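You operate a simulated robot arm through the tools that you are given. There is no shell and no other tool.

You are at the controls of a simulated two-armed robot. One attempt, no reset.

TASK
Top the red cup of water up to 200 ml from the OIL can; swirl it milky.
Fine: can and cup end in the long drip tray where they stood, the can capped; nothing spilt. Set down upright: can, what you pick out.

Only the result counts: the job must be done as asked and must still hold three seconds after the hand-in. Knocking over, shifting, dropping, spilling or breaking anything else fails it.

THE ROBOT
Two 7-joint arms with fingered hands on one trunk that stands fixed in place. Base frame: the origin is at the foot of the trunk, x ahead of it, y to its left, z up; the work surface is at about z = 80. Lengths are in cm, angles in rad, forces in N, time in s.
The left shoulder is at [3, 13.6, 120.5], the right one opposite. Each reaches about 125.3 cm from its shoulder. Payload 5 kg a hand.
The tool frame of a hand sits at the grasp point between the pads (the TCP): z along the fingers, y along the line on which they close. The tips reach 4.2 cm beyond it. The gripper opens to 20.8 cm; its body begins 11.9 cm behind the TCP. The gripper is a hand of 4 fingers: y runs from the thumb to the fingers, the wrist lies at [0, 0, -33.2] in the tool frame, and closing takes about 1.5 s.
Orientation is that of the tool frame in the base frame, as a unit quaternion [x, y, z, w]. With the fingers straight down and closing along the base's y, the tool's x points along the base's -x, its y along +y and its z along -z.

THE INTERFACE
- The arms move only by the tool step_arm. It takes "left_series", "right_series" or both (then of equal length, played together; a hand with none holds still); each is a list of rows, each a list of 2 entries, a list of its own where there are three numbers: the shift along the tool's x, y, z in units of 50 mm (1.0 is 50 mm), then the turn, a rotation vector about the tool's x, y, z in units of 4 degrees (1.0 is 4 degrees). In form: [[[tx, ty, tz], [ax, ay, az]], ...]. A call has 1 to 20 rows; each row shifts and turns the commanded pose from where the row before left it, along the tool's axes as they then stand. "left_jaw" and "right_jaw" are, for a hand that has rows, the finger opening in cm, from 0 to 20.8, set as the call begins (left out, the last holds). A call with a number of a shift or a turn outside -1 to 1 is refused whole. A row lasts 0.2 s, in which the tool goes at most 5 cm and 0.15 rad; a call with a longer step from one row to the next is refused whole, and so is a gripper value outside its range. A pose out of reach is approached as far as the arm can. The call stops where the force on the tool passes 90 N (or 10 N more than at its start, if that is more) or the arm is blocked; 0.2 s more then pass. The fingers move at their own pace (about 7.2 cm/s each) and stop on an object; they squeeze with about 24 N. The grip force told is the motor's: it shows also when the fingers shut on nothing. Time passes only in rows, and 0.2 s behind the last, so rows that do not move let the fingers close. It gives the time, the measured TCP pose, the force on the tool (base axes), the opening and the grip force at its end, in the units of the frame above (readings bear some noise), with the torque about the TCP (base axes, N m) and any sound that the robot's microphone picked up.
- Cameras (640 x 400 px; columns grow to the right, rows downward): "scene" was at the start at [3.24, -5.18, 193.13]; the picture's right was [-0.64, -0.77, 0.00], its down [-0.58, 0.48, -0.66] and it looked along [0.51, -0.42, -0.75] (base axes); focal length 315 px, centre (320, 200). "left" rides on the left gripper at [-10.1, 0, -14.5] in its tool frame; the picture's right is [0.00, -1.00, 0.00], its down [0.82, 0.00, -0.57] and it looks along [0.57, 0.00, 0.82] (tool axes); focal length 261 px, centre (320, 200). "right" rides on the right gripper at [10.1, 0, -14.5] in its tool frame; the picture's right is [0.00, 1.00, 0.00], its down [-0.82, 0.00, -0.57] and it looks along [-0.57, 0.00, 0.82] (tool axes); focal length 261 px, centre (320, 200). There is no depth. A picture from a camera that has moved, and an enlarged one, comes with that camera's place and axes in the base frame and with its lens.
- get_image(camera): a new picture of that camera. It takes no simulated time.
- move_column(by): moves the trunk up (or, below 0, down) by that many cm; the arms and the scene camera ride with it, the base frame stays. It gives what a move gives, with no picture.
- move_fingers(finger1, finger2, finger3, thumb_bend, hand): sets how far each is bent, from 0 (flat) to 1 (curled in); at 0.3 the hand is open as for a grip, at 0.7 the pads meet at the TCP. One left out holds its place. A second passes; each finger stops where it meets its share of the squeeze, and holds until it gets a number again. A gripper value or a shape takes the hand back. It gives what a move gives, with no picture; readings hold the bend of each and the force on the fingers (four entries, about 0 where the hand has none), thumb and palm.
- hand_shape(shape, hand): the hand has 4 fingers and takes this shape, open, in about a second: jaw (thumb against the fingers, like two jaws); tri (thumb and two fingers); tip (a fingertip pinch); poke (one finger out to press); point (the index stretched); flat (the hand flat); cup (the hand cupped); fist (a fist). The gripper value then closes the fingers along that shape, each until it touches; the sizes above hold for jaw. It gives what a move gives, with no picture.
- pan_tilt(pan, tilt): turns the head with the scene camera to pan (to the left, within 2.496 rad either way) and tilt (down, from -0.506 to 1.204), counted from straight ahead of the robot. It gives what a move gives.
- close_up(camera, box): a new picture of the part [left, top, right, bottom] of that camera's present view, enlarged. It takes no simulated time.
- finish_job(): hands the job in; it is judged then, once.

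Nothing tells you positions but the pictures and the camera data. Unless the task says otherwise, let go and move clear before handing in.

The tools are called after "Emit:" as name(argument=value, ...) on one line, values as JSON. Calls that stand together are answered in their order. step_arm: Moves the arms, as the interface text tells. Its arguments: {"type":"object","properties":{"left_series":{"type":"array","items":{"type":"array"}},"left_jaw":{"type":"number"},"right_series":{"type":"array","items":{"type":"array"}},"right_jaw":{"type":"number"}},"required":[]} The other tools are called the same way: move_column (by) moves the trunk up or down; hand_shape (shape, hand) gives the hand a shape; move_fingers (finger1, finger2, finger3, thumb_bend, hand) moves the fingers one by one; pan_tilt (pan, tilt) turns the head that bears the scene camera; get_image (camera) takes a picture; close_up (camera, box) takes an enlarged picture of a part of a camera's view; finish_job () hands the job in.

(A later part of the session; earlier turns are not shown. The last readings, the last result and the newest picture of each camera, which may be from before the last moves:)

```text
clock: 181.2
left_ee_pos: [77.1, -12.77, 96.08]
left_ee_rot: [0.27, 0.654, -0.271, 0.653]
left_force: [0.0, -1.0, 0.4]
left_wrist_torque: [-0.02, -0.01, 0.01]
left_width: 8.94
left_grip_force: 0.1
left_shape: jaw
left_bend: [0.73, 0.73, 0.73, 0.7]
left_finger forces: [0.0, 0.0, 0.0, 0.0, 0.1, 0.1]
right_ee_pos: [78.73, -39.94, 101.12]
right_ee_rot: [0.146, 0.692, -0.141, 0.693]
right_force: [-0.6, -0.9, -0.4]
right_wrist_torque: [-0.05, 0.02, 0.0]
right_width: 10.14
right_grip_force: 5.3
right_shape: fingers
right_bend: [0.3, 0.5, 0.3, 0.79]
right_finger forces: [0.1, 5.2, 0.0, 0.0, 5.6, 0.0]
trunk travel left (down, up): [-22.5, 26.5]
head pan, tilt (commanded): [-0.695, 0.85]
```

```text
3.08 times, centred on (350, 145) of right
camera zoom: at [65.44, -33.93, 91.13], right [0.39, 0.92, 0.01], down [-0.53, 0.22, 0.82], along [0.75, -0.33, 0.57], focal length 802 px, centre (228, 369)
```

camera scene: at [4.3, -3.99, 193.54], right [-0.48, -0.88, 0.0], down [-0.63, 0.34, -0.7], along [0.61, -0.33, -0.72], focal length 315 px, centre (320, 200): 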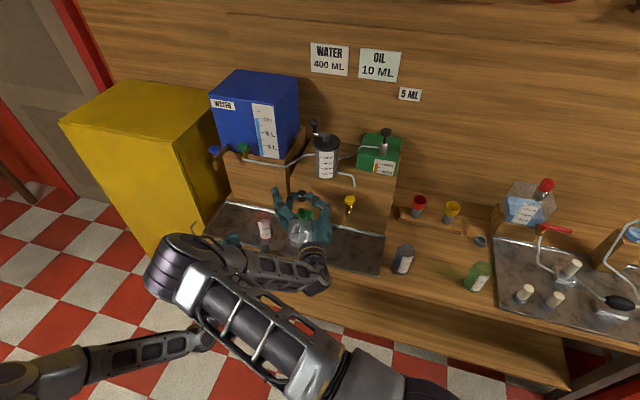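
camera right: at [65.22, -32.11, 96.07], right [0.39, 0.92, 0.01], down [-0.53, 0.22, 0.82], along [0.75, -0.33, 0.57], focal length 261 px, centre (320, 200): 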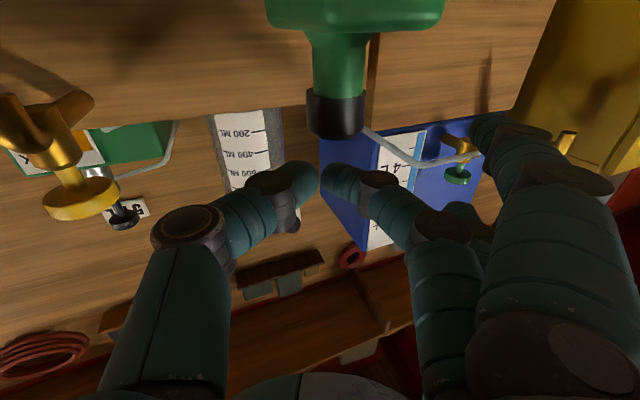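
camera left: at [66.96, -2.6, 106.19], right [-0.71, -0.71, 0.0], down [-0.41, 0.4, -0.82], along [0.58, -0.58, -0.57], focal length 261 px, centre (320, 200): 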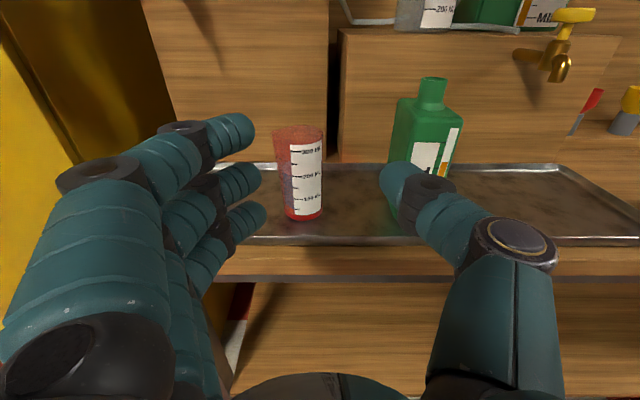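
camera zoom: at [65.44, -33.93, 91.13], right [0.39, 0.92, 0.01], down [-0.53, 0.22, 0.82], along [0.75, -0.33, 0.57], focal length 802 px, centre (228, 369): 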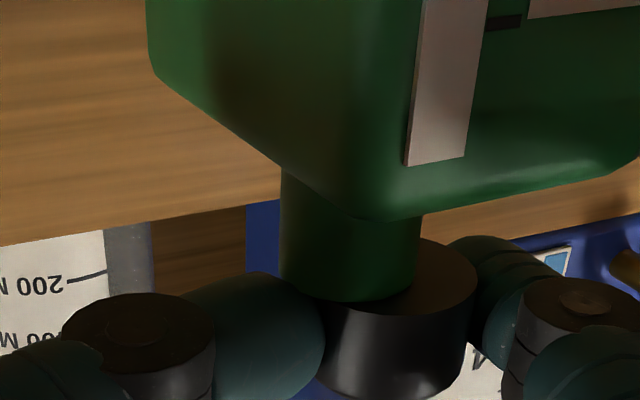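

Lightly pinched (5 N), cap about 1 cm toward +y. I'll lift it 1.5 mm, carry it back -1.06 cm in y and -0.33 cm in z, and set it down.

Emit:
step_arm(right_series=[[[-0.04, 0, 0], [0, 0, 0]], [[0, -0.07, -0.022], [0, 0, 0]], [[0, -0.07, -0.022], [0, 0, 0]], [[0, -0.072, -0.022], [0, 0, 0]], [[0, 0, 0], [0, 0, 0]]])

Emit:
close_up(camera="right", box=[260, 80, 440, 210])

Emit:
close_up(camera="scene", box=[240, 180, 276, 216])

Emit:
close_up(camera="left", box=[385, 40, 480, 130])

```text
clock: 182.4
left_ee_pos: [77.08, -12.88, 96.01]
left_ee_rot: [0.271, 0.653, -0.271, 0.653]
left_force: [-0.3, 0.2, -0.1]
left_wrist_torque: [0.04, 0.02, 0.0]
left_width: 8.97
left_grip_force: 0.1
left_shape: jaw
left_bend: [0.73, 0.73, 0.73, 0.7]
left_finger forces: [0.0, 0.0, 0.0, 0.0, 0.0, 0.0]
right_ee_pos: [78.14, -40.72, 101.23]
right_ee_rot: [0.144, 0.692, -0.139, 0.693]
right_force: [0.0, -0.6, 0.4]
right_wrist_torque: [0.01, 0.02, 0.01]
right_width: 10.14
right_grip_force: 5.3
right_shape: fingers
right_bend: [0.3, 0.5, 0.3, 0.79]
right_finger forces: [0.0, 5.3, 0.0, 0.0, 5.3, 0.1]
trunk travel left (down, up): [-22.5, 26.5]
head pan, tilt (commanded): [-0.695, 0.85]
```

```text
3.08 times, centred on (350, 145) of right
camera zoom: at [64.78, -34.79, 91.28], right [0.39, 0.92, 0.01], down [-0.53, 0.22, 0.82], along [0.75, -0.33, 0.57], focal length 802 px, centre (228, 369)
```

zoom: 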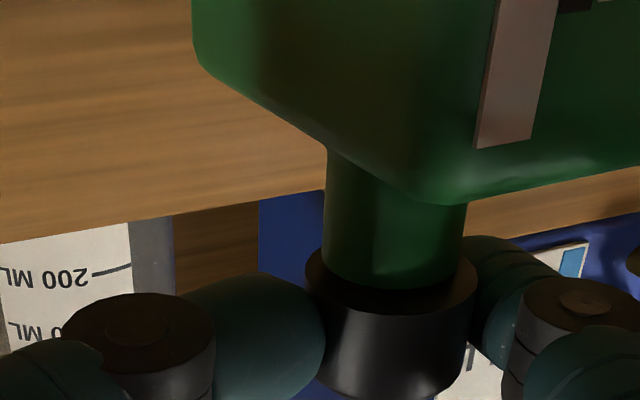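

```text
11.11 times, centred on (258, 198) of scene
camera zoom: at [3.25, -5.14, 193.13], right [-0.64, -0.77, 0.0], down [-0.58, 0.48, -0.66], along [0.51, -0.42, -0.75], focal length 3500 px, centre (1009, 222)
```

zoom: 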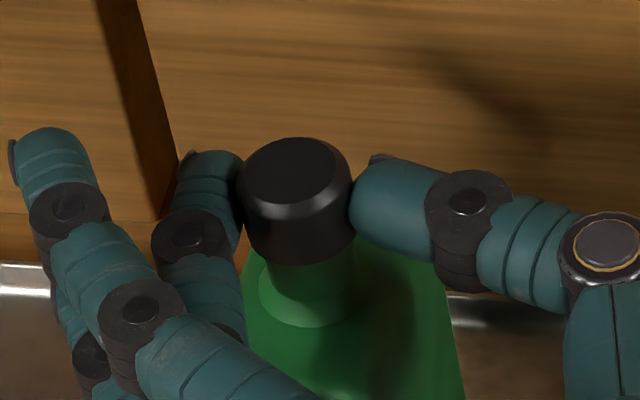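

```text
4.44 times, centred on (432, 85) of left
camera zoom: at [66.95, -2.53, 106.2], right [-0.71, -0.71, 0.0], down [-0.41, 0.4, -0.82], along [0.58, -0.58, -0.57], focal length 1158 px, centre (-180, 711)
```

zoom: 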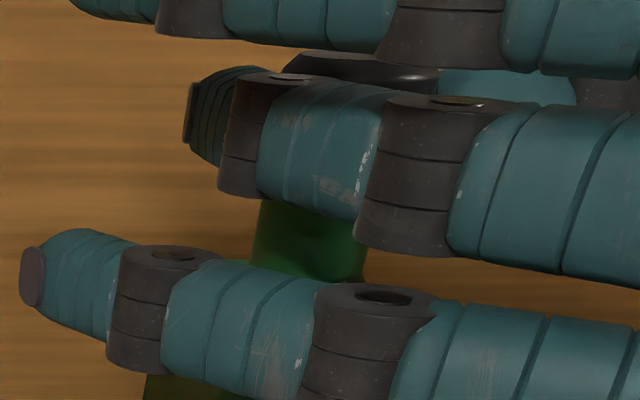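

The cap now looks concentric with the neck in both views. I'll lower it onto the neck and press.

Emit:
step_arm(right_series=[[[0.04, 0, 0], [0, 0, 0]], [[0.03, 0, 0], [0, 0, 0]], [[0, 0, 0], [0, 0, 0]]])

Emit:
step_arm(right_series=[[[0.03, 0, 0], [0, 0, 0]], [[0.03, 0, 0], [0, 0, 0]], [[0, 0, 0], [0, 0, 0]]])

Emit:
close_up(camera="right", box=[260, 80, 440, 210])

```text
clock: 183.2
left_ee_pos: [76.97, -12.77, 96.08]
left_ee_rot: [0.271, 0.653, -0.271, 0.653]
left_force: [0.6, 0.5, 0.3]
left_wrist_torque: [-0.02, -0.01, 0.03]
left_width: 8.96
left_grip_force: 0.0
left_shape: jaw
left_bend: [0.73, 0.73, 0.73, 0.7]
left_finger forces: [0.0, 0.0, 0.0, 0.0, 0.1, 0.0]
right_ee_pos: [78.07, -40.7, 100.95]
right_ee_rot: [0.145, 0.692, -0.14, 0.694]
right_force: [0.3, -0.1, 6.5]
right_wrist_torque: [0.21, -0.27, -0.04]
right_width: 10.14
right_grip_force: 5.3
right_shape: fingers
right_bend: [0.3, 0.5, 0.3, 0.79]
right_finger forces: [0.1, 5.5, 0.0, 0.1, 5.3, 0.0]
trunk travel left (down, up): [-22.5, 26.5]
head pan, tilt (commanded): [-0.695, 0.85]
```

```text
clock: 184.0
left_ee_pos: [77.05, -12.82, 96.11]
left_ee_rot: [0.271, 0.654, -0.271, 0.653]
left_force: [-0.8, 0.5, -1.1]
left_wrist_torque: [0.03, -0.03, 0.02]
left_width: 8.99
left_grip_force: 0.0
left_shape: jaw
left_bend: [0.73, 0.73, 0.73, 0.7]
left_finger forces: [0.0, 0.0, 0.1, 0.0, 0.0, 0.0]
right_ee_pos: [78.13, -40.74, 100.78]
right_ee_rot: [0.144, 0.692, -0.139, 0.693]
right_force: [-1.0, 0.4, 9.9]
right_wrist_torque: [0.22, -0.34, 0.02]
right_width: 10.11
right_grip_force: 5.7
right_shape: fingers
right_bend: [0.3, 0.5, 0.3, 0.79]
right_finger forces: [0.0, 6.0, 0.0, 0.0, 5.8, 0.0]
trunk travel left (down, up): [-22.5, 26.5]
head pan, tilt (commanded): [-0.695, 0.85]
```

```text
3.08 times, centred on (350, 145) of right
camera zoom: at [64.79, -34.85, 90.77], right [0.39, 0.92, 0.01], down [-0.53, 0.22, 0.82], along [0.75, -0.33, 0.57], focal length 802 px, centre (228, 369)
```

zoom: 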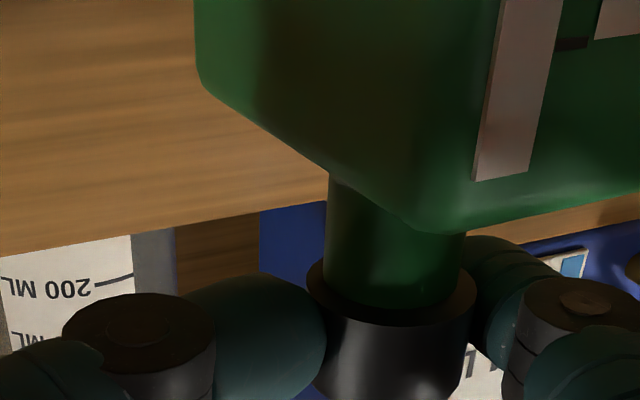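

Emit:
step_arm(right_series=[[[-0.03, 0, 0], [0, 0, 0]], [[0, 0, 0], [0, 0, 0]]])

Emit:
move_fingers(hand="right", thumb_bend=0.58)

Emit:
step_arm(right_series=[[[0, 0.04, 0], [0, 0, 0]], [[0, 0.06, 0], [0, 0, 0]], [[-0.3, 0, 0], [0, 0, 0]], [[-0.5, 0, 0], [0, 0, 0]], [[-0.5, 0, 0], [0, 0, 0]], [[-0.4, 0, 0], [0, 0, 0]], [[0, 0, 0], [0, 0, 0]]])

Emit:
close_up(camera="left", box=[385, 40, 480, 130])

Emit:
close_up(camera="scene", box=[240, 180, 276, 216])

Emit:
get_image(camera="right")

```text
clock: 184.6
left_ee_pos: [77.02, -12.83, 96.07]
left_ee_rot: [0.271, 0.653, -0.271, 0.653]
left_force: [0.3, -0.5, -0.2]
left_wrist_torque: [0.0, 0.02, -0.02]
left_width: 8.95
left_grip_force: 0.1
left_shape: jaw
left_bend: [0.73, 0.73, 0.73, 0.7]
left_finger forces: [0.0, 0.1, 0.1, 0.0, 0.0, 0.0]
right_ee_pos: [78.0, -40.73, 100.77]
right_ee_rot: [0.144, 0.693, -0.139, 0.693]
right_force: [-0.5, 1.5, 7.0]
right_wrist_torque: [0.18, -0.24, 0.02]
right_width: 10.11
right_grip_force: 6.0
right_shape: fingers
right_bend: [0.3, 0.5, 0.3, 0.79]
right_finger forces: [0.0, 6.1, 0.0, 0.0, 5.8, 0.0]
trunk travel left (down, up): [-22.5, 26.5]
head pan, tilt (commanded): [-0.695, 0.85]
```

```text
clock: 185.6
left_ee_pos: [77.1, -12.86, 96.04]
left_ee_rot: [0.271, 0.653, -0.271, 0.653]
left_force: [-0.2, -1.4, 0.8]
left_wrist_torque: [0.03, 0.0, 0.0]
left_width: 8.96
left_grip_force: 0.0
left_shape: jaw
left_bend: [0.73, 0.73, 0.73, 0.7]
left_finger forces: [0.0, 0.0, 0.0, 0.0, 0.0, 0.0]
right_ee_pos: [78.03, -40.86, 100.73]
right_ee_rot: [0.145, 0.692, -0.14, 0.693]
right_force: [0.4, 0.8, 0.7]
right_wrist_torque: [-0.03, 0.0, 0.02]
right_width: 15.36
right_grip_force: 0.8
right_shape: fingers
right_bend: [0.3, 0.52, 0.3, 0.57]
right_finger forces: [0.0, 0.9, 0.0, 0.0, 0.0, 0.1]
trunk travel left (down, up): [-22.5, 26.5]
head pan, tilt (commanded): [-0.695, 0.85]
```

```text
clock: 187.2
left_ee_pos: [77.18, -12.91, 96.06]
left_ee_rot: [0.271, 0.653, -0.271, 0.653]
left_force: [0.1, -0.6, 0.8]
left_wrist_torque: [-0.02, 0.01, 0.03]
left_width: 8.97
left_grip_force: 0.0
left_shape: jaw
left_bend: [0.73, 0.73, 0.73, 0.7]
left_finger forces: [0.0, 0.0, 0.1, 0.0, 0.0, 0.0]
right_ee_pos: [78.25, -40.16, 109.11]
right_ee_rot: [0.145, 0.692, -0.14, 0.693]
right_force: [0.5, -0.2, -1.3]
right_wrist_torque: [0.03, 0.01, 0.02]
right_width: 15.34
right_grip_force: 0.2
right_shape: fingers
right_bend: [0.3, 0.53, 0.3, 0.57]
right_finger forces: [0.1, 0.1, 0.1, 0.1, 0.0, 0.0]
trunk travel left (down, up): [-22.5, 26.5]
head pan, tilt (commanded): [-0.695, 0.85]
```

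```text
4.44 times, centred on (432, 85) of left
camera zoom: at [66.96, -2.55, 106.18], right [-0.71, -0.71, 0.0], down [-0.41, 0.4, -0.82], along [0.58, -0.58, -0.57], focal length 1158 px, centre (-180, 711)
```

zoom: 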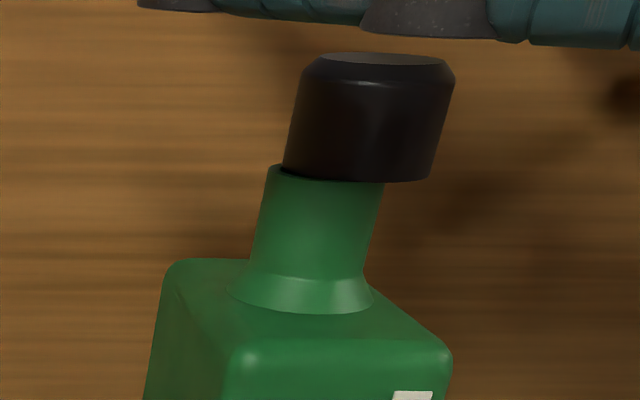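

```text
11.11 times, centred on (258, 198) of scene
camera zoom: at [3.28, -5.16, 193.12], right [-0.64, -0.77, 0.0], down [-0.58, 0.48, -0.66], along [0.51, -0.42, -0.75], focal length 3500 px, centre (1009, 222)
```

zoom: 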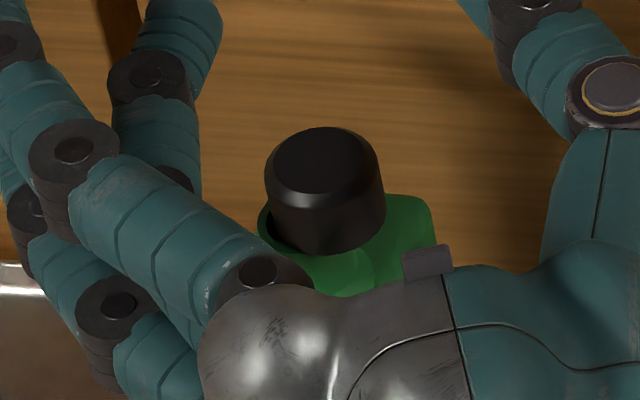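

```text
taken
camera right: at [64.95, -34.25, 99.17], right [0.39, 0.92, 0.01], down [-0.53, 0.22, 0.82], along [0.75, -0.33, 0.57], focal length 261 px, centre (320, 200)
```

right: 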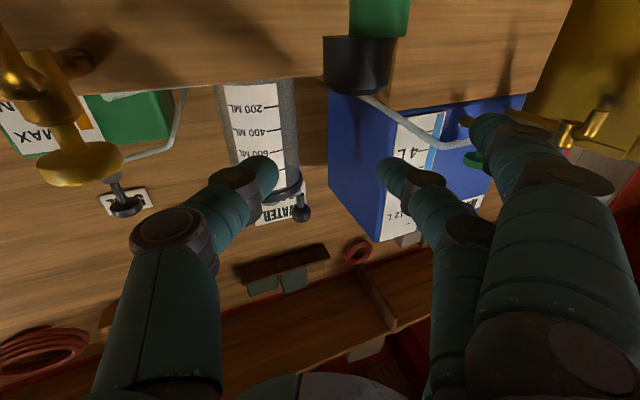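

Releasing the thumb let finger 2 spring and push the cap about 1 cm the other way. I'll correct with light thumb nudges along +y, checking with the left camera, and keep finger 2 out of the way.

Emit:
move_fingers(hand="right", finger2=0.48, thumb_bend=0.6)

Emit:
step_arm(right_series=[[[0, 0.1, 0], [0, 0, 0]], [[0.3, 0, 0], [0, 0, 0]], [[0.5, 0, 0], [0, 0, 0]], [[0.5, 0, 0], [0, 0, 0]], [[0.3, 0, 0], [0, 0, 0]], [[0, 0, 0], [0, 0, 0]]])

Emit:
close_up(camera="right", box=[240, 60, 440, 220])

```text
clock: 188.2
left_ee_pos: [76.98, -12.79, 96.0]
left_ee_rot: [0.272, 0.653, -0.271, 0.653]
left_force: [-0.6, -0.4, 0.1]
left_wrist_torque: [0.03, 0.02, -0.02]
left_width: 8.99
left_grip_force: 0.0
left_shape: jaw
left_bend: [0.73, 0.73, 0.73, 0.7]
left_finger forces: [0.0, 0.0, 0.1, 0.0, 0.1, 0.0]
right_ee_pos: [78.2, -40.14, 109.17]
right_ee_rot: [0.145, 0.692, -0.14, 0.693]
right_force: [0.5, 0.0, 0.6]
right_wrist_torque: [-0.03, 0.0, -0.03]
right_width: 14.66
right_grip_force: 0.1
right_shape: fingers
right_bend: [0.3, 0.48, 0.3, 0.6]
right_finger forces: [0.0, 0.1, 0.1, 0.0, 0.0, 0.0]
trunk travel left (down, up): [-22.5, 26.5]
head pan, tilt (commanded): [-0.695, 0.85]
```

```text
clock: 189.6
left_ee_pos: [77.05, -12.86, 96.01]
left_ee_rot: [0.271, 0.653, -0.27, 0.653]
left_force: [-0.2, -0.7, -0.3]
left_wrist_torque: [0.02, -0.01, 0.0]
left_width: 8.98
left_grip_force: 0.1
left_shape: jaw
left_bend: [0.73, 0.73, 0.73, 0.7]
left_finger forces: [0.0, 0.1, 0.0, 0.0, 0.1, 0.0]
right_ee_pos: [78.47, -39.76, 101.28]
right_ee_rot: [0.145, 0.692, -0.14, 0.693]
right_force: [0.2, 0.5, 0.0]
right_wrist_torque: [0.0, 0.02, 0.03]
right_width: 14.66
right_grip_force: 0.2
right_shape: fingers
right_bend: [0.3, 0.48, 0.3, 0.6]
right_finger forces: [0.0, 0.1, 0.0, 0.0, 0.0, 0.0]
trunk travel left (down, up): [-22.5, 26.5]
head pan, tilt (commanded): [-0.695, 0.85]
```

```text
2.50 times, centred on (340, 140) of right
camera zoom: at [65.15, -33.92, 91.28], right [0.39, 0.92, 0.01], down [-0.53, 0.22, 0.82], along [0.75, -0.33, 0.57], focal length 652 px, centre (270, 350)
```

zoom: 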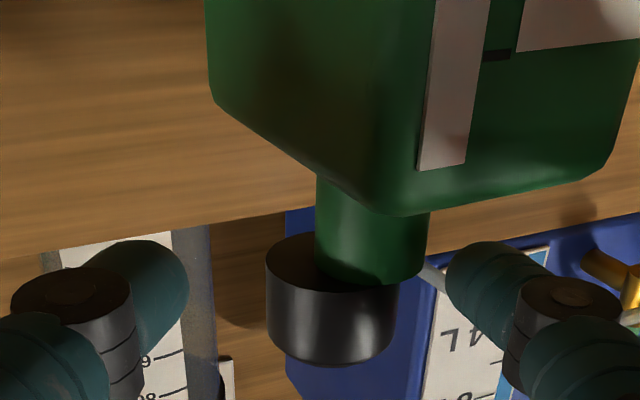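

Emit:
step_arm(right_series=[[[0, 0.12, 0], [0, 0, 0]], [[0, 0.12, 0], [0, 0, 0]], [[0, 0.12, 0], [0, 0, 0]], [[0, 0.08, 0], [0, 0, 0]], [[0, 0.06, 0], [0, 0, 0]], [[0, 0.05, 0], [0, 0, 0]], [[0, 0, 0], [0, 0, 0]]])

Emit:
close_up(camera="right", box=[240, 60, 440, 220])

Emit:
close_up(camera="left", box=[385, 40, 480, 130])

Emit:
close_up(camera="scene", box=[240, 180, 276, 216])

```text
clock: 191.2
left_ee_pos: [77.13, -12.84, 95.97]
left_ee_rot: [0.27, 0.654, -0.271, 0.653]
left_force: [0.1, 0.7, -0.1]
left_wrist_torque: [-0.01, 0.01, 0.0]
left_width: 8.98
left_grip_force: 0.1
left_shape: jaw
left_bend: [0.73, 0.73, 0.73, 0.7]
left_finger forces: [0.1, 0.1, 0.0, 0.0, 0.0, 0.1]
right_ee_pos: [79.56, -37.38, 101.38]
right_ee_rot: [0.145, 0.692, -0.14, 0.693]
right_force: [-0.1, 0.6, -0.6]
right_wrist_torque: [0.0, 0.03, 0.0]
right_width: 14.64
right_grip_force: 0.0
right_shape: fingers
right_bend: [0.3, 0.48, 0.3, 0.6]
right_finger forces: [0.1, 0.0, 0.0, 0.0, 0.0, 0.0]
trunk travel left (down, up): [-22.5, 26.5]
head pan, tilt (commanded): [-0.695, 0.85]
```

```text
2.50 times, centred on (340, 140) of right
camera zoom: at [66.23, -31.37, 91.39], right [0.39, 0.92, 0.01], down [-0.53, 0.22, 0.82], along [0.75, -0.33, 0.57], focal length 652 px, centre (270, 350)
```

zoom: 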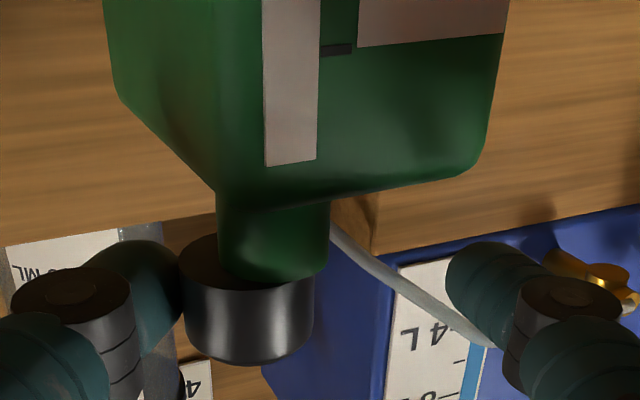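

```text
4.44 times, centred on (432, 85) of left
camera zoom: at [66.95, -2.54, 106.2], right [-0.71, -0.71, 0.0], down [-0.41, 0.4, -0.82], along [0.58, -0.58, -0.57], focal length 1158 px, centre (-180, 711)
```

zoom: 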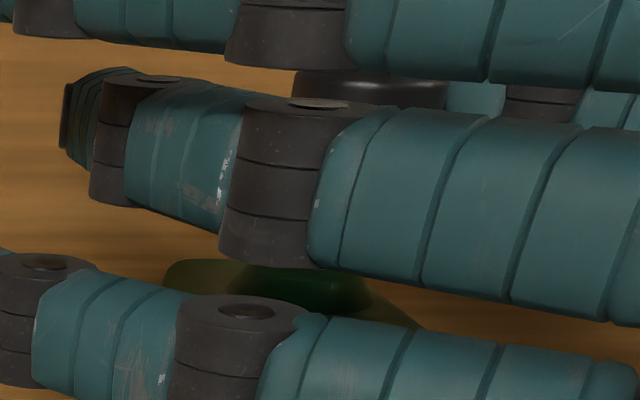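

```text
11.11 times, centred on (258, 198) of scene
camera zoom: at [3.25, -5.15, 193.13], right [-0.64, -0.77, 0.0], down [-0.58, 0.48, -0.66], along [0.51, -0.42, -0.75], focal length 3500 px, centre (1009, 222)
```

zoom: 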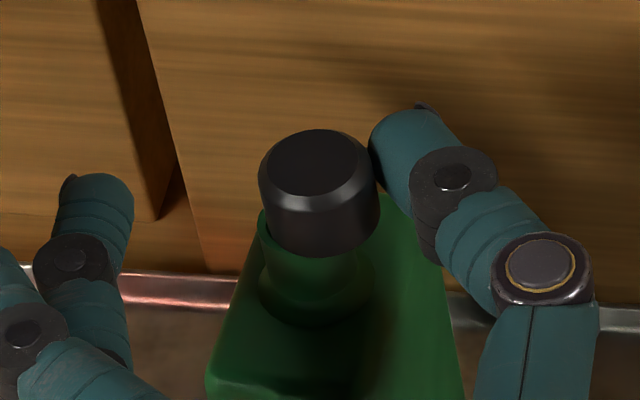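

Emit:
step_arm(right_series=[[[0, 0.03, 0], [0, 0, 0]], [[0, 0.03, 0], [0, 0, 0]], [[0, 0.03, 0], [0, 0, 0]], [[0, 0.02, 0], [0, 0, 0]], [[0, 0, 0], [0, 0, 0]]])

Emit:
close_up(camera="right", box=[240, 60, 440, 220])

Emit:
close_up(camera="scene", box=[240, 180, 276, 216])

```text
clock: 192.4
left_ee_pos: [77.15, -12.98, 95.98]
left_ee_rot: [0.27, 0.654, -0.27, 0.653]
left_force: [-0.8, 0.4, 0.6]
left_wrist_torque: [-0.01, 0.01, 0.03]
left_width: 8.95
left_grip_force: 0.1
left_shape: jaw
left_bend: [0.73, 0.73, 0.73, 0.7]
left_finger forces: [0.0, 0.0, 0.0, 0.0, 0.1, 0.0]
right_ee_pos: [79.63, -36.76, 101.21]
right_ee_rot: [0.145, 0.692, -0.139, 0.693]
right_force: [0.6, 0.3, 0.2]
right_wrist_torque: [-0.01, 0.01, -0.01]
right_width: 14.66
right_grip_force: 0.2
right_shape: fingers
right_bend: [0.3, 0.48, 0.3, 0.6]
right_finger forces: [0.0, 0.0, 0.0, 0.1, 0.1, 0.0]
trunk travel left (down, up): [-22.5, 26.5]
head pan, tilt (commanded): [-0.695, 0.85]
```

```text
2.50 times, centred on (340, 140) of right
camera zoom: at [66.41, -30.9, 91.3], right [0.39, 0.92, 0.01], down [-0.53, 0.22, 0.82], along [0.75, -0.33, 0.57], focal length 652 px, centre (270, 350)
```

zoom: 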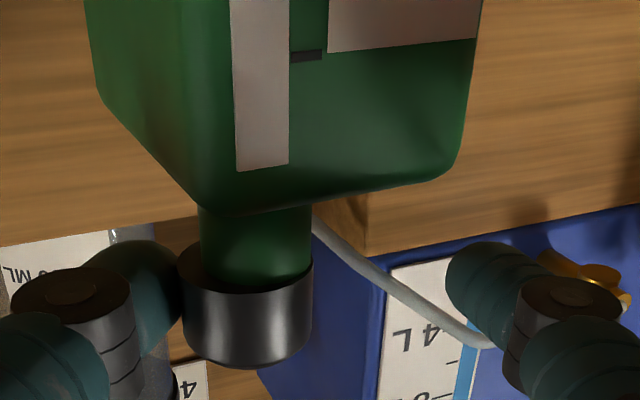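

```text
11.11 times, centred on (258, 198) of scene
camera zoom: at [3.25, -5.15, 193.13], right [-0.64, -0.77, 0.0], down [-0.58, 0.48, -0.66], along [0.51, -0.42, -0.75], focal length 3500 px, centre (1009, 222)
```

zoom: 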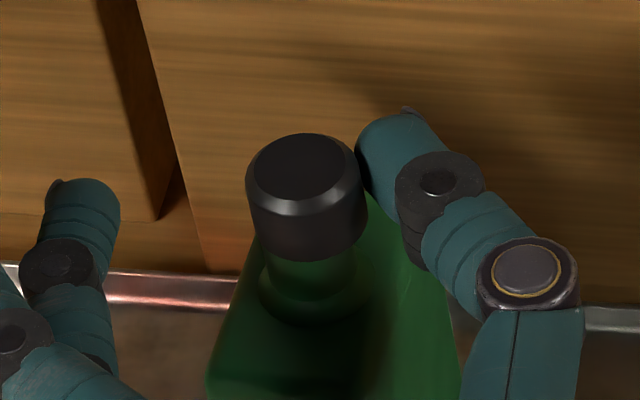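

Emit:
step_arm(right_series=[[[0, 0.025, 0], [0, 0, 0]], [[0, 0.02, 0], [0, 0, 0]], [[0, 0, 0], [0, 0, 0]]])

Emit:
close_up(camera="right", box=[240, 80, 360, 200])

Emit:
close_up(camera="scene", box=[245, 184, 269, 212])

```text
clock: 193.2
left_ee_pos: [77.15, -12.86, 95.95]
left_ee_rot: [0.271, 0.653, -0.272, 0.653]
left_force: [-1.3, -0.5, 0.0]
left_wrist_torque: [0.01, -0.03, 0.04]
left_width: 8.98
left_grip_force: 0.0
left_shape: jaw
left_bend: [0.73, 0.73, 0.73, 0.7]
left_finger forces: [0.1, 0.0, 0.0, 0.1, 0.0, 0.1]
right_ee_pos: [79.91, -36.55, 101.36]
right_ee_rot: [0.145, 0.692, -0.14, 0.693]
right_force: [0.0, -0.5, -0.2]
right_wrist_torque: [0.02, -0.01, 0.0]
right_width: 14.64
right_grip_force: 0.0
right_shape: fingers
right_bend: [0.3, 0.48, 0.3, 0.6]
right_finger forces: [0.0, 0.1, 0.0, 0.1, 0.0, 0.0]
trunk travel left (down, up): [-22.5, 26.5]
head pan, tilt (commanded): [-0.695, 0.85]
```

```text
3.33 times, centred on (300, 140) of right
camera zoom: at [66.51, -30.71, 91.34], right [0.39, 0.92, 0.01], down [-0.53, 0.22, 0.82], along [0.75, -0.33, 0.57], focal length 869 px, centre (387, 400)
```

zoom: 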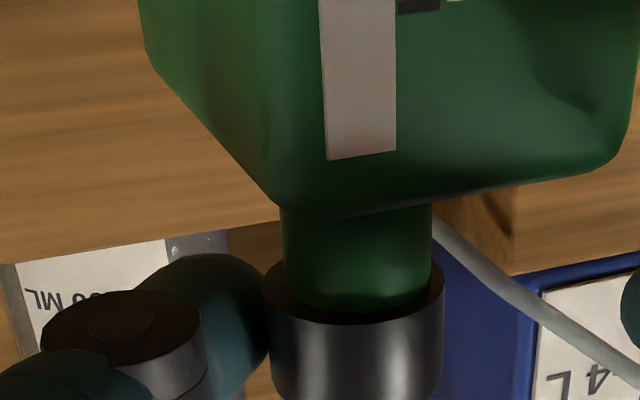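

```text
14.29 times, centred on (257, 198) of scene
camera zoom: at [3.25, -5.15, 193.13], right [-0.64, -0.77, 0.0], down [-0.58, 0.48, -0.66], along [0.51, -0.42, -0.75], focal length 4500 px, centre (1220, 229)
```

zoom: 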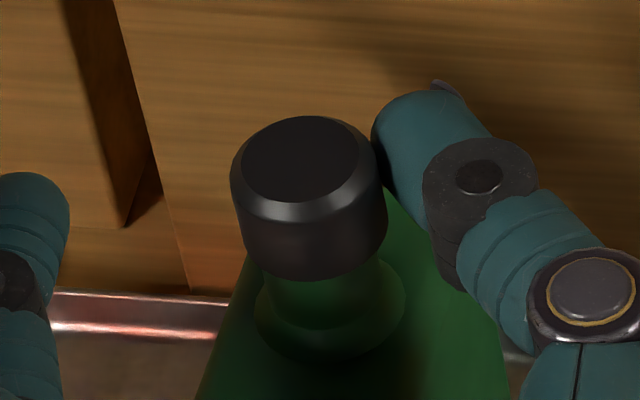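

The cap is now within about 1.5 mm of centre by comparison with the original picture. I'll back off, rise, close the fingers, and press straight down again.

Emit:
step_arm(right_series=[[[0, -0.08, 0], [0, 0, 0]], [[-0.3, 0, 0], [0, 0, 0]], [[-0.4, 0, 0], [0, 0, 0]], [[-0.4, 0, 0], [0, 0, 0]], [[0, 0, 0], [0, 0, 0]]])

Emit:
move_fingers(hand="right", finger2=0.7, thumb_bend=0.7)

Emit:
step_arm(right_series=[[[0, 0.08, 0], [0, 0, 0]], [[0.2, 0, 0], [0, 0, 0]], [[0.15, 0, 0], [0, 0, 0]], [[0.1, 0, 0], [0, 0, 0]], [[0.06, 0, 0], [0, 0, 0]], [[0, 0, 0], [0, 0, 0]]])

Emit:
close_up(camera="right", box=[220, 60, 420, 220])

Emit:
close_up(camera="left", box=[385, 40, 480, 130])

```text
clock: 194.4
left_ee_pos: [77.13, -12.95, 95.92]
left_ee_rot: [0.271, 0.653, -0.27, 0.654]
left_force: [-0.3, 0.5, -0.5]
left_wrist_torque: [-0.03, 0.01, -0.03]
left_width: 8.95
left_grip_force: 0.0
left_shape: jaw
left_bend: [0.73, 0.73, 0.73, 0.7]
left_finger forces: [0.1, 0.1, 0.1, 0.0, 0.0, 0.0]
right_ee_pos: [79.6, -37.18, 106.9]
right_ee_rot: [0.144, 0.692, -0.14, 0.693]
right_force: [0.2, 0.0, -0.4]
right_wrist_torque: [-0.01, -0.02, 0.0]
right_width: 14.65
right_grip_force: 0.0
right_shape: fingers
right_bend: [0.3, 0.48, 0.3, 0.6]
right_finger forces: [0.0, 0.0, 0.0, 0.0, 0.0, 0.0]
trunk travel left (down, up): [-22.5, 26.5]
head pan, tilt (commanded): [-0.695, 0.85]
```

```text
clock: 195.4
left_ee_pos: [77.11, -12.71, 96.05]
left_ee_rot: [0.272, 0.653, -0.272, 0.653]
left_force: [0.4, -0.8, 0.3]
left_wrist_torque: [0.02, 0.0, 0.04]
left_width: 9.0
left_grip_force: 0.0
left_shape: jaw
left_bend: [0.73, 0.73, 0.73, 0.7]
left_finger forces: [0.0, 0.0, 0.1, 0.0, 0.1, 0.1]
right_ee_pos: [79.53, -37.14, 106.92]
right_ee_rot: [0.145, 0.692, -0.14, 0.693]
right_force: [0.0, 0.4, -1.1]
right_wrist_torque: [-0.02, 0.03, 0.0]
right_width: 12.28
right_grip_force: 0.0
right_shape: fingers
right_bend: [0.3, 0.7, 0.3, 0.7]
right_finger forces: [0.1, 0.1, 0.0, 0.0, 0.0, 0.0]
trunk travel left (down, up): [-22.5, 26.5]
head pan, tilt (commanded): [-0.695, 0.85]
```

```text
clock: 196.8
left_ee_pos: [77.21, -12.88, 96.11]
left_ee_rot: [0.272, 0.653, -0.271, 0.653]
left_force: [-0.4, -0.2, 1.1]
left_wrist_torque: [0.02, 0.0, 0.01]
left_width: 8.98
left_grip_force: 0.1
left_shape: jaw
left_bend: [0.73, 0.73, 0.73, 0.7]
left_finger forces: [0.1, 0.1, 0.0, 0.1, 0.1, 0.0]
right_ee_pos: [79.81, -36.66, 104.21]
right_ee_rot: [0.144, 0.692, -0.14, 0.693]
right_force: [-0.4, 0.2, -0.2]
right_wrist_torque: [0.0, -0.01, 0.04]
right_width: 12.24
right_grip_force: 0.1
right_shape: fingers
right_bend: [0.3, 0.7, 0.3, 0.7]
right_finger forces: [0.1, 0.0, 0.0, 0.0, 0.2, 0.0]
trunk travel left (down, up): [-22.5, 26.5]
head pan, tilt (commanded): [-0.695, 0.85]
```

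```text
2.50 times, centred on (320, 140) of right
camera zoom: at [66.48, -30.73, 94.26], right [0.39, 0.92, 0.01], down [-0.53, 0.22, 0.82], along [0.75, -0.33, 0.57], focal length 652 px, centre (320, 350)
```

zoom: 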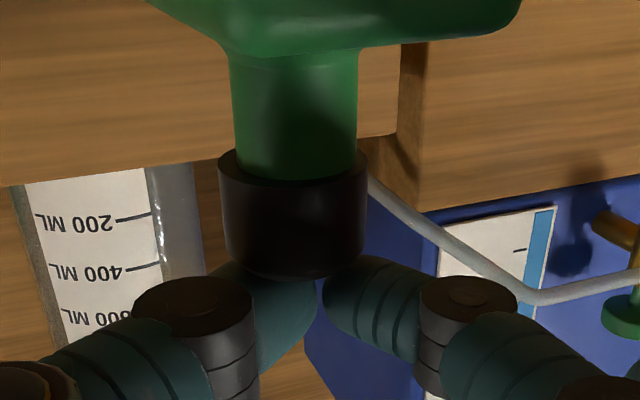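

```text
4.44 times, centred on (432, 85) of left
camera zoom: at [66.95, -2.54, 106.2], right [-0.71, -0.71, 0.0], down [-0.41, 0.4, -0.82], along [0.58, -0.58, -0.57], focal length 1158 px, centre (-180, 711)
```

zoom: 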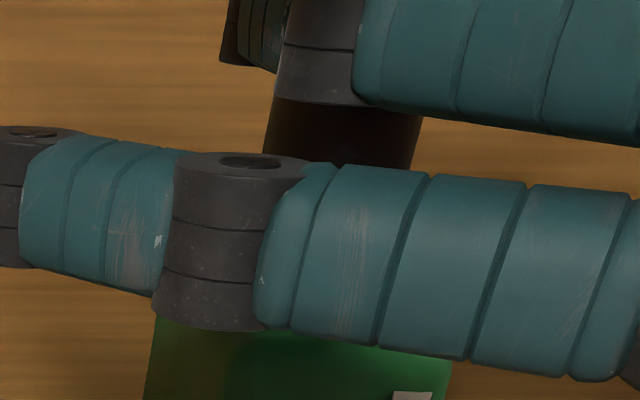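

Contact is starting and the alignment looks good. Pressing down.

Emit:
step_arm(right_series=[[[0.04, 0, 0], [0, 0, 0]], [[0.04, 0, 0], [0, 0, 0]], [[0, 0, 0], [0, 0, 0]]])

Emit:
step_arm(right_series=[[[0.04, 0, 0], [0, 0, 0]], [[0.04, 0, 0], [0, 0, 0]], [[0, 0, 0], [0, 0, 0]]])

Emit:
close_up(camera="right", box=[220, 60, 420, 220])

```text
clock: 197.6
left_ee_pos: [77.08, -12.84, 96.14]
left_ee_rot: [0.272, 0.653, -0.272, 0.653]
left_force: [-0.3, 0.1, 0.2]
left_wrist_torque: [-0.02, -0.02, -0.01]
left_width: 8.97
left_grip_force: 0.0
left_shape: jaw
left_bend: [0.73, 0.73, 0.73, 0.7]
left_finger forces: [0.0, 0.0, 0.1, 0.0, 0.0, 0.1]
right_ee_pos: [79.87, -36.59, 104.03]
right_ee_rot: [0.145, 0.692, -0.141, 0.693]
right_force: [0.7, -0.8, 8.0]
right_wrist_torque: [-0.18, -0.12, -0.01]
right_width: 12.26
right_grip_force: 3.6
right_shape: fingers
right_bend: [0.3, 0.7, 0.3, 0.7]
right_finger forces: [0.1, 0.1, 0.0, 0.1, 7.7, 0.1]
trunk travel left (down, up): [-22.5, 26.5]
head pan, tilt (commanded): [-0.695, 0.85]
```

```text
clock: 198.4
left_ee_pos: [76.87, -12.85, 96.17]
left_ee_rot: [0.271, 0.653, -0.271, 0.654]
left_force: [-0.2, 0.0, -0.5]
left_wrist_torque: [0.03, 0.03, 0.01]
left_width: 8.97
left_grip_force: 0.1
left_shape: jaw
left_bend: [0.73, 0.73, 0.73, 0.7]
left_finger forces: [0.0, 0.0, 0.0, 0.1, 0.0, 0.0]
right_ee_pos: [79.83, -36.5, 103.8]
right_ee_rot: [0.144, 0.69, -0.14, 0.696]
right_force: [-0.6, -1.9, 31.1]
right_wrist_torque: [-0.86, -0.39, -0.03]
right_width: 12.28
right_grip_force: 15.5
right_shape: fingers
right_bend: [0.3, 0.7, 0.3, 0.7]
right_finger forces: [0.1, 0.0, 0.0, 0.1, 31.4, 0.1]
trunk travel left (down, up): [-22.5, 26.5]
head pan, tilt (commanded): [-0.695, 0.85]
```

```text
2.50 times, centred on (320, 140) of right
camera zoom: at [66.57, -30.67, 93.8], right [0.39, 0.92, 0.01], down [-0.53, 0.22, 0.82], along [0.75, -0.33, 0.58], focal length 652 px, centre (320, 350)
```

zoom: 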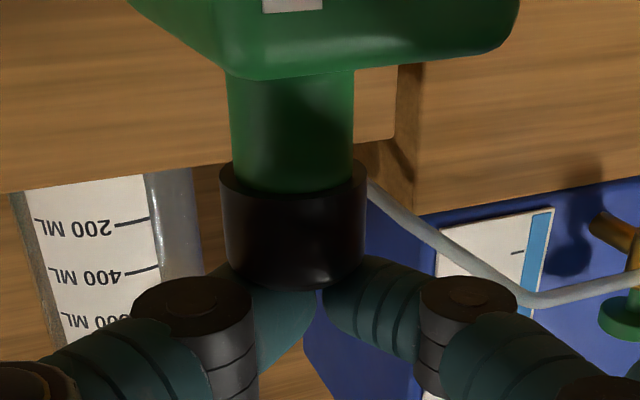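

Perfectly aligned laterally at 31 N but still no snap. I'll press up to about 60 N.

Emit:
step_arm(right_series=[[[0.04, 0, 0], [0, 0, 0]], [[0.04, 0, 0], [0, 0, 0]], [[0, 0, 0], [0, 0, 0]]])

Emit:
close_up(camera="right", box=[220, 60, 420, 220])

```text
clock: 199.2
left_ee_pos: [76.9, -12.74, 96.34]
left_ee_rot: [0.271, 0.652, -0.271, 0.654]
left_force: [0.3, 0.1, -0.1]
left_wrist_torque: [-0.01, 0.03, -0.03]
left_width: 8.96
left_grip_force: 0.1
left_shape: jaw
left_bend: [0.73, 0.73, 0.73, 0.7]
left_finger forces: [0.0, 0.0, 0.0, 0.1, 0.0, 0.0]
right_ee_pos: [79.95, -36.56, 103.91]
right_ee_rot: [0.143, 0.688, -0.14, 0.697]
right_force: [1.5, 0.4, 53.5]
right_wrist_torque: [-1.39, -0.71, 0.05]
right_width: 12.28
right_grip_force: 26.6
right_shape: fingers
right_bend: [0.3, 0.7, 0.3, 0.7]
right_finger forces: [0.0, 0.2, 0.0, 0.1, 53.0, 0.1]
trunk travel left (down, up): [-22.5, 26.5]
head pan, tilt (commanded): [-0.695, 0.85]
```

```text
2.50 times, centred on (320, 140) of right
camera zoom: at [66.59, -30.71, 93.65], right [0.39, 0.92, 0.01], down [-0.54, 0.22, 0.81], along [0.75, -0.32, 0.58], focal length 652 px, centre (320, 350)
```

zoom: 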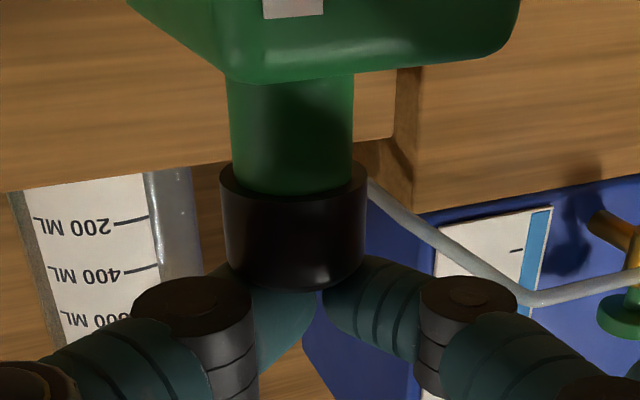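

Still no snap at 53 N. The view suggests the cap is ~3 mm too near me. I'll ease the press to about 10 N, drag the cap 3 mm forward with the thumb, and press again.

Emit:
step_arm(right_series=[[[-0.08, 0, 0], [0, 0, 0]], [[-0.07, 0, 0], [0, 0, 0]], [[0, 0, 0], [0, 0, 0]]])

Emit:
step_arm(right_series=[[[0, 0, 0.03], [0, 0, 0]], [[0, 0, 0.03], [0, 0, 0]], [[0, 0, 0], [0, 0, 0]]])

Emit:
close_up(camera="right", box=[220, 60, 420, 220])

Emit:
close_up(camera="scene", box=[245, 184, 269, 212])

```text
clock: 200.0
left_ee_pos: [77.05, -12.72, 96.13]
left_ee_rot: [0.271, 0.653, -0.271, 0.653]
left_force: [-0.6, 0.2, -0.2]
left_wrist_torque: [-0.03, 0.01, 0.0]
left_width: 8.97
left_grip_force: 0.1
left_shape: jaw
left_bend: [0.73, 0.73, 0.73, 0.7]
left_finger forces: [0.0, 0.0, 0.0, 0.0, 0.0, 0.0]
right_ee_pos: [79.76, -36.54, 103.91]
right_ee_rot: [0.145, 0.692, -0.141, 0.693]
right_force: [3.6, -0.9, 28.8]
right_wrist_torque: [-0.75, -0.51, 0.08]
right_width: 12.25
right_grip_force: 14.9
right_shape: fingers
right_bend: [0.3, 0.7, 0.3, 0.7]
right_finger forces: [0.0, 0.1, 0.0, 0.1, 29.3, 0.1]
trunk travel left (down, up): [-22.5, 26.5]
head pan, tilt (commanded): [-0.695, 0.85]
```

```text
clock: 200.8
left_ee_pos: [76.9, -12.77, 96.12]
left_ee_rot: [0.271, 0.652, -0.271, 0.654]
left_force: [0.1, 0.2, 0.0]
left_wrist_torque: [-0.02, 0.02, -0.02]
left_width: 8.96
left_grip_force: 0.0
left_shape: jaw
left_bend: [0.73, 0.73, 0.73, 0.7]
left_finger forces: [0.0, 0.1, 0.0, 0.0, 0.0, 0.1]
right_ee_pos: [79.9, -36.67, 103.93]
right_ee_rot: [0.145, 0.692, -0.141, 0.693]
right_force: [-5.1, 1.2, 22.7]
right_wrist_torque: [-0.52, -0.23, -0.15]
right_width: 12.15
right_grip_force: 11.4
right_shape: fingers
right_bend: [0.3, 0.7, 0.3, 0.7]
right_finger forces: [0.0, 0.0, 0.0, 0.1, 22.5, 0.0]
trunk travel left (down, up): [-22.5, 26.5]
head pan, tilt (commanded): [-0.695, 0.85]
```

```text
2.50 times, centred on (320, 140) of right
camera zoom: at [66.61, -30.79, 93.93], right [0.39, 0.92, 0.01], down [-0.53, 0.22, 0.82], along [0.75, -0.33, 0.57], focal length 652 px, centre (320, 350)
```

zoom: 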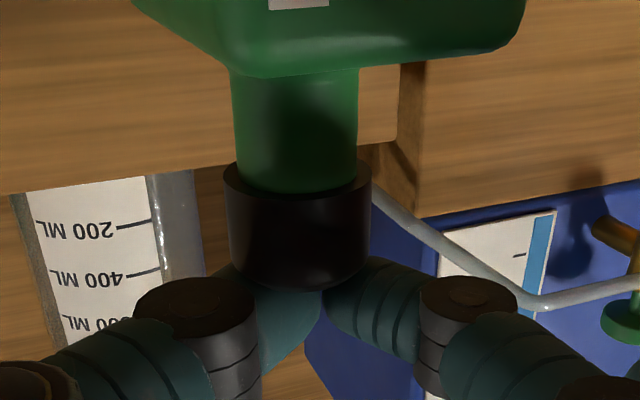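

```text
14.29 times, centred on (257, 198) of scene
camera zoom: at [2.97, -5.03, 193.14], right [-0.64, -0.77, 0.0], down [-0.58, 0.48, -0.66], along [0.51, -0.42, -0.75], focal length 4500 px, centre (1220, 229)
```

zoom: 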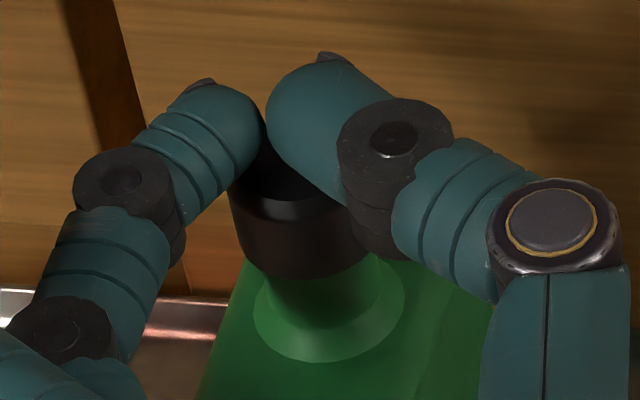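

Still nothing. I'll lift straight off and measure the remaining offset precisely with the left camera and the scene camera.

Emit:
step_arm(right_series=[[[-0.15, 0, 0], [0, 0, 0]], [[-0.3, 0, 0], [0, 0, 0]], [[-0.4, 0, 0], [0, 0, 0]], [[-0.4, 0, 0], [0, 0, 0]], [[-0.4, -0.2, 0], [0, 0, 0]], [[0, -0.4, -0.3], [0, 0, 0]], [[0, -0.4, -0.3], [0, 0, 0]], [[0, 0, 0], [0, 0, 0]]])

Emit:
close_up(camera="left", box=[400, 45, 465, 115])

Emit:
close_up(camera="scene", box=[240, 180, 276, 216])

```text
clock: 202.6
left_ee_pos: [77.22, -12.64, 95.9]
left_ee_rot: [0.272, 0.653, -0.271, 0.653]
left_force: [0.4, 0.6, 0.4]
left_wrist_torque: [-0.02, -0.02, 0.0]
left_width: 8.98
left_grip_force: 0.1
left_shape: jaw
left_bend: [0.73, 0.73, 0.73, 0.7]
left_finger forces: [0.0, 0.0, 0.1, 0.1, 0.0, 0.0]
right_ee_pos: [75.17, -40.09, 112.07]
right_ee_rot: [0.145, 0.692, -0.139, 0.693]
right_force: [0.0, -0.2, 0.0]
right_wrist_torque: [-0.01, -0.02, -0.02]
right_width: 12.17
right_grip_force: 0.2
right_shape: fingers
right_bend: [0.3, 0.7, 0.3, 0.7]
right_finger forces: [0.0, 0.1, 0.0, 0.0, 0.0, 0.0]
trunk travel left (down, up): [-22.5, 26.5]
head pan, tilt (commanded): [-0.695, 0.85]
heard: snap
```

```text
5.71 times, centred on (432, 80) of left
camera zoom: at [66.97, -2.51, 106.18], right [-0.71, -0.71, 0.01], down [-0.41, 0.4, -0.82], along [0.58, -0.58, -0.57], focal length 1489 px, centre (-323, 886)
```

zoom: 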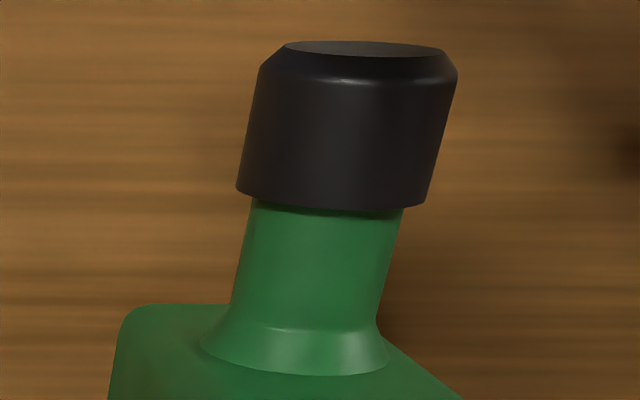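

```text
11.11 times, centred on (258, 198) of scene
camera zoom: at [3.28, -5.11, 193.13], right [-0.64, -0.77, 0.0], down [-0.58, 0.48, -0.66], along [0.51, -0.42, -0.75], focal length 3500 px, centre (1009, 222)
```

zoom: 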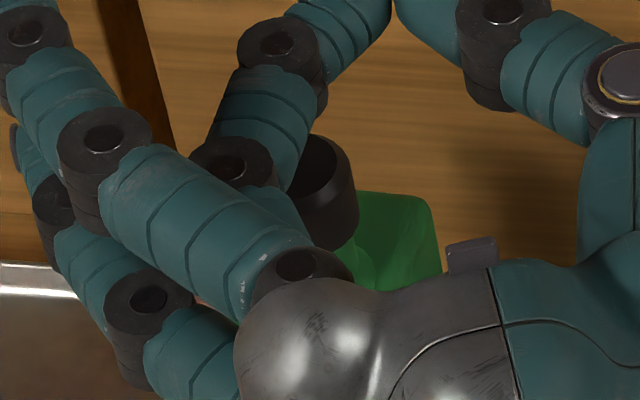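

A snap was heard as I lifted off — the cap has latched onto the can. I'll move the right hand further clear and check the cap from the scene camera.

Emit:
step_arm(right_series=[[[-0.2, -0.3, -0.2], [0, 0, 0]], [[-0.2, -0.4, -0.3], [0, 0, 0]], [[-0.2, -0.4, -0.3], [0, 0, 0]], [[-0.2, -0.4, -0.3], [0, 0, 0]], [[-0.1, -0.4, -0.3], [0, 0, 0]], [[0, -0.3, -0.2], [0, 0, 0]], [[0, 0, 0], [0, 0, 0]]])

Emit:
get_image(camera="scene")

Emit:
close_up(camera="scene", box=[240, 185, 288, 243])

Emit:
close_up(camera="left", box=[270, 40, 480, 230])

```text
clock: 204.2
left_ee_pos: [77.09, -12.88, 96.18]
left_ee_rot: [0.272, 0.653, -0.272, 0.653]
left_force: [-0.6, 0.1, 0.1]
left_wrist_torque: [0.02, 0.0, 0.0]
left_width: 8.98
left_grip_force: 0.0
left_shape: jaw
left_bend: [0.73, 0.73, 0.73, 0.7]
left_finger forces: [0.1, 0.0, 0.0, 0.0, 0.0, 0.0]
right_ee_pos: [63.92, -47.16, 116.54]
right_ee_rot: [0.145, 0.692, -0.141, 0.693]
right_force: [-0.6, 0.0, -0.5]
right_wrist_torque: [0.01, 0.02, -0.02]
right_width: 12.17
right_grip_force: 0.0
right_shape: fingers
right_bend: [0.3, 0.7, 0.3, 0.7]
right_finger forces: [0.0, 0.0, 0.1, 0.1, 0.0, 0.1]
trunk travel left (down, up): [-22.5, 26.5]
head pan, tilt (commanded): [-0.695, 0.85]
```

```text
taken
camera scene: at [3.25, -5.11, 193.13], right [-0.64, -0.77, 0.0], down [-0.58, 0.48, -0.66], along [0.51, -0.42, -0.75], focal length 315 px, centre (320, 200)
```

scene: 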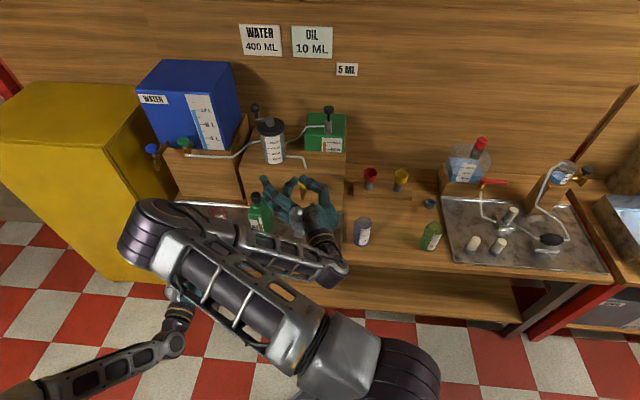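

```text
6.90 times, centred on (264, 214) of scene
camera zoom: at [3.25, -5.11, 193.13], right [-0.64, -0.77, 0.0], down [-0.58, 0.48, -0.66], along [0.51, -0.42, -0.75], focal length 2172 px, centre (706, 103)
```

zoom: 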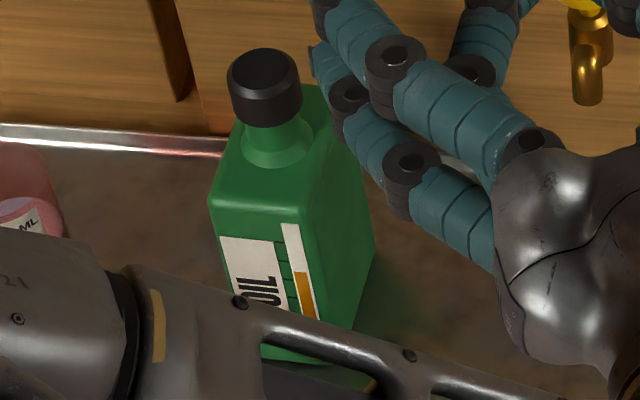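

```text
2.11 times, centred on (375, 135) of left
camera zoom: at [66.95, -2.51, 106.2], right [-0.71, -0.71, 0.0], down [-0.41, 0.4, -0.82], along [0.58, -0.58, -0.57], focal length 549 px, centre (204, 337)
```

zoom: 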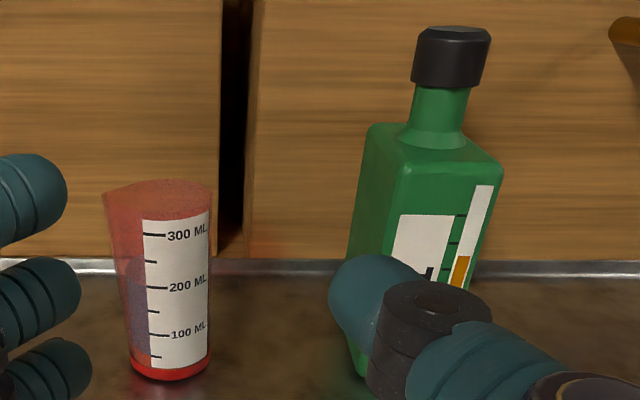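

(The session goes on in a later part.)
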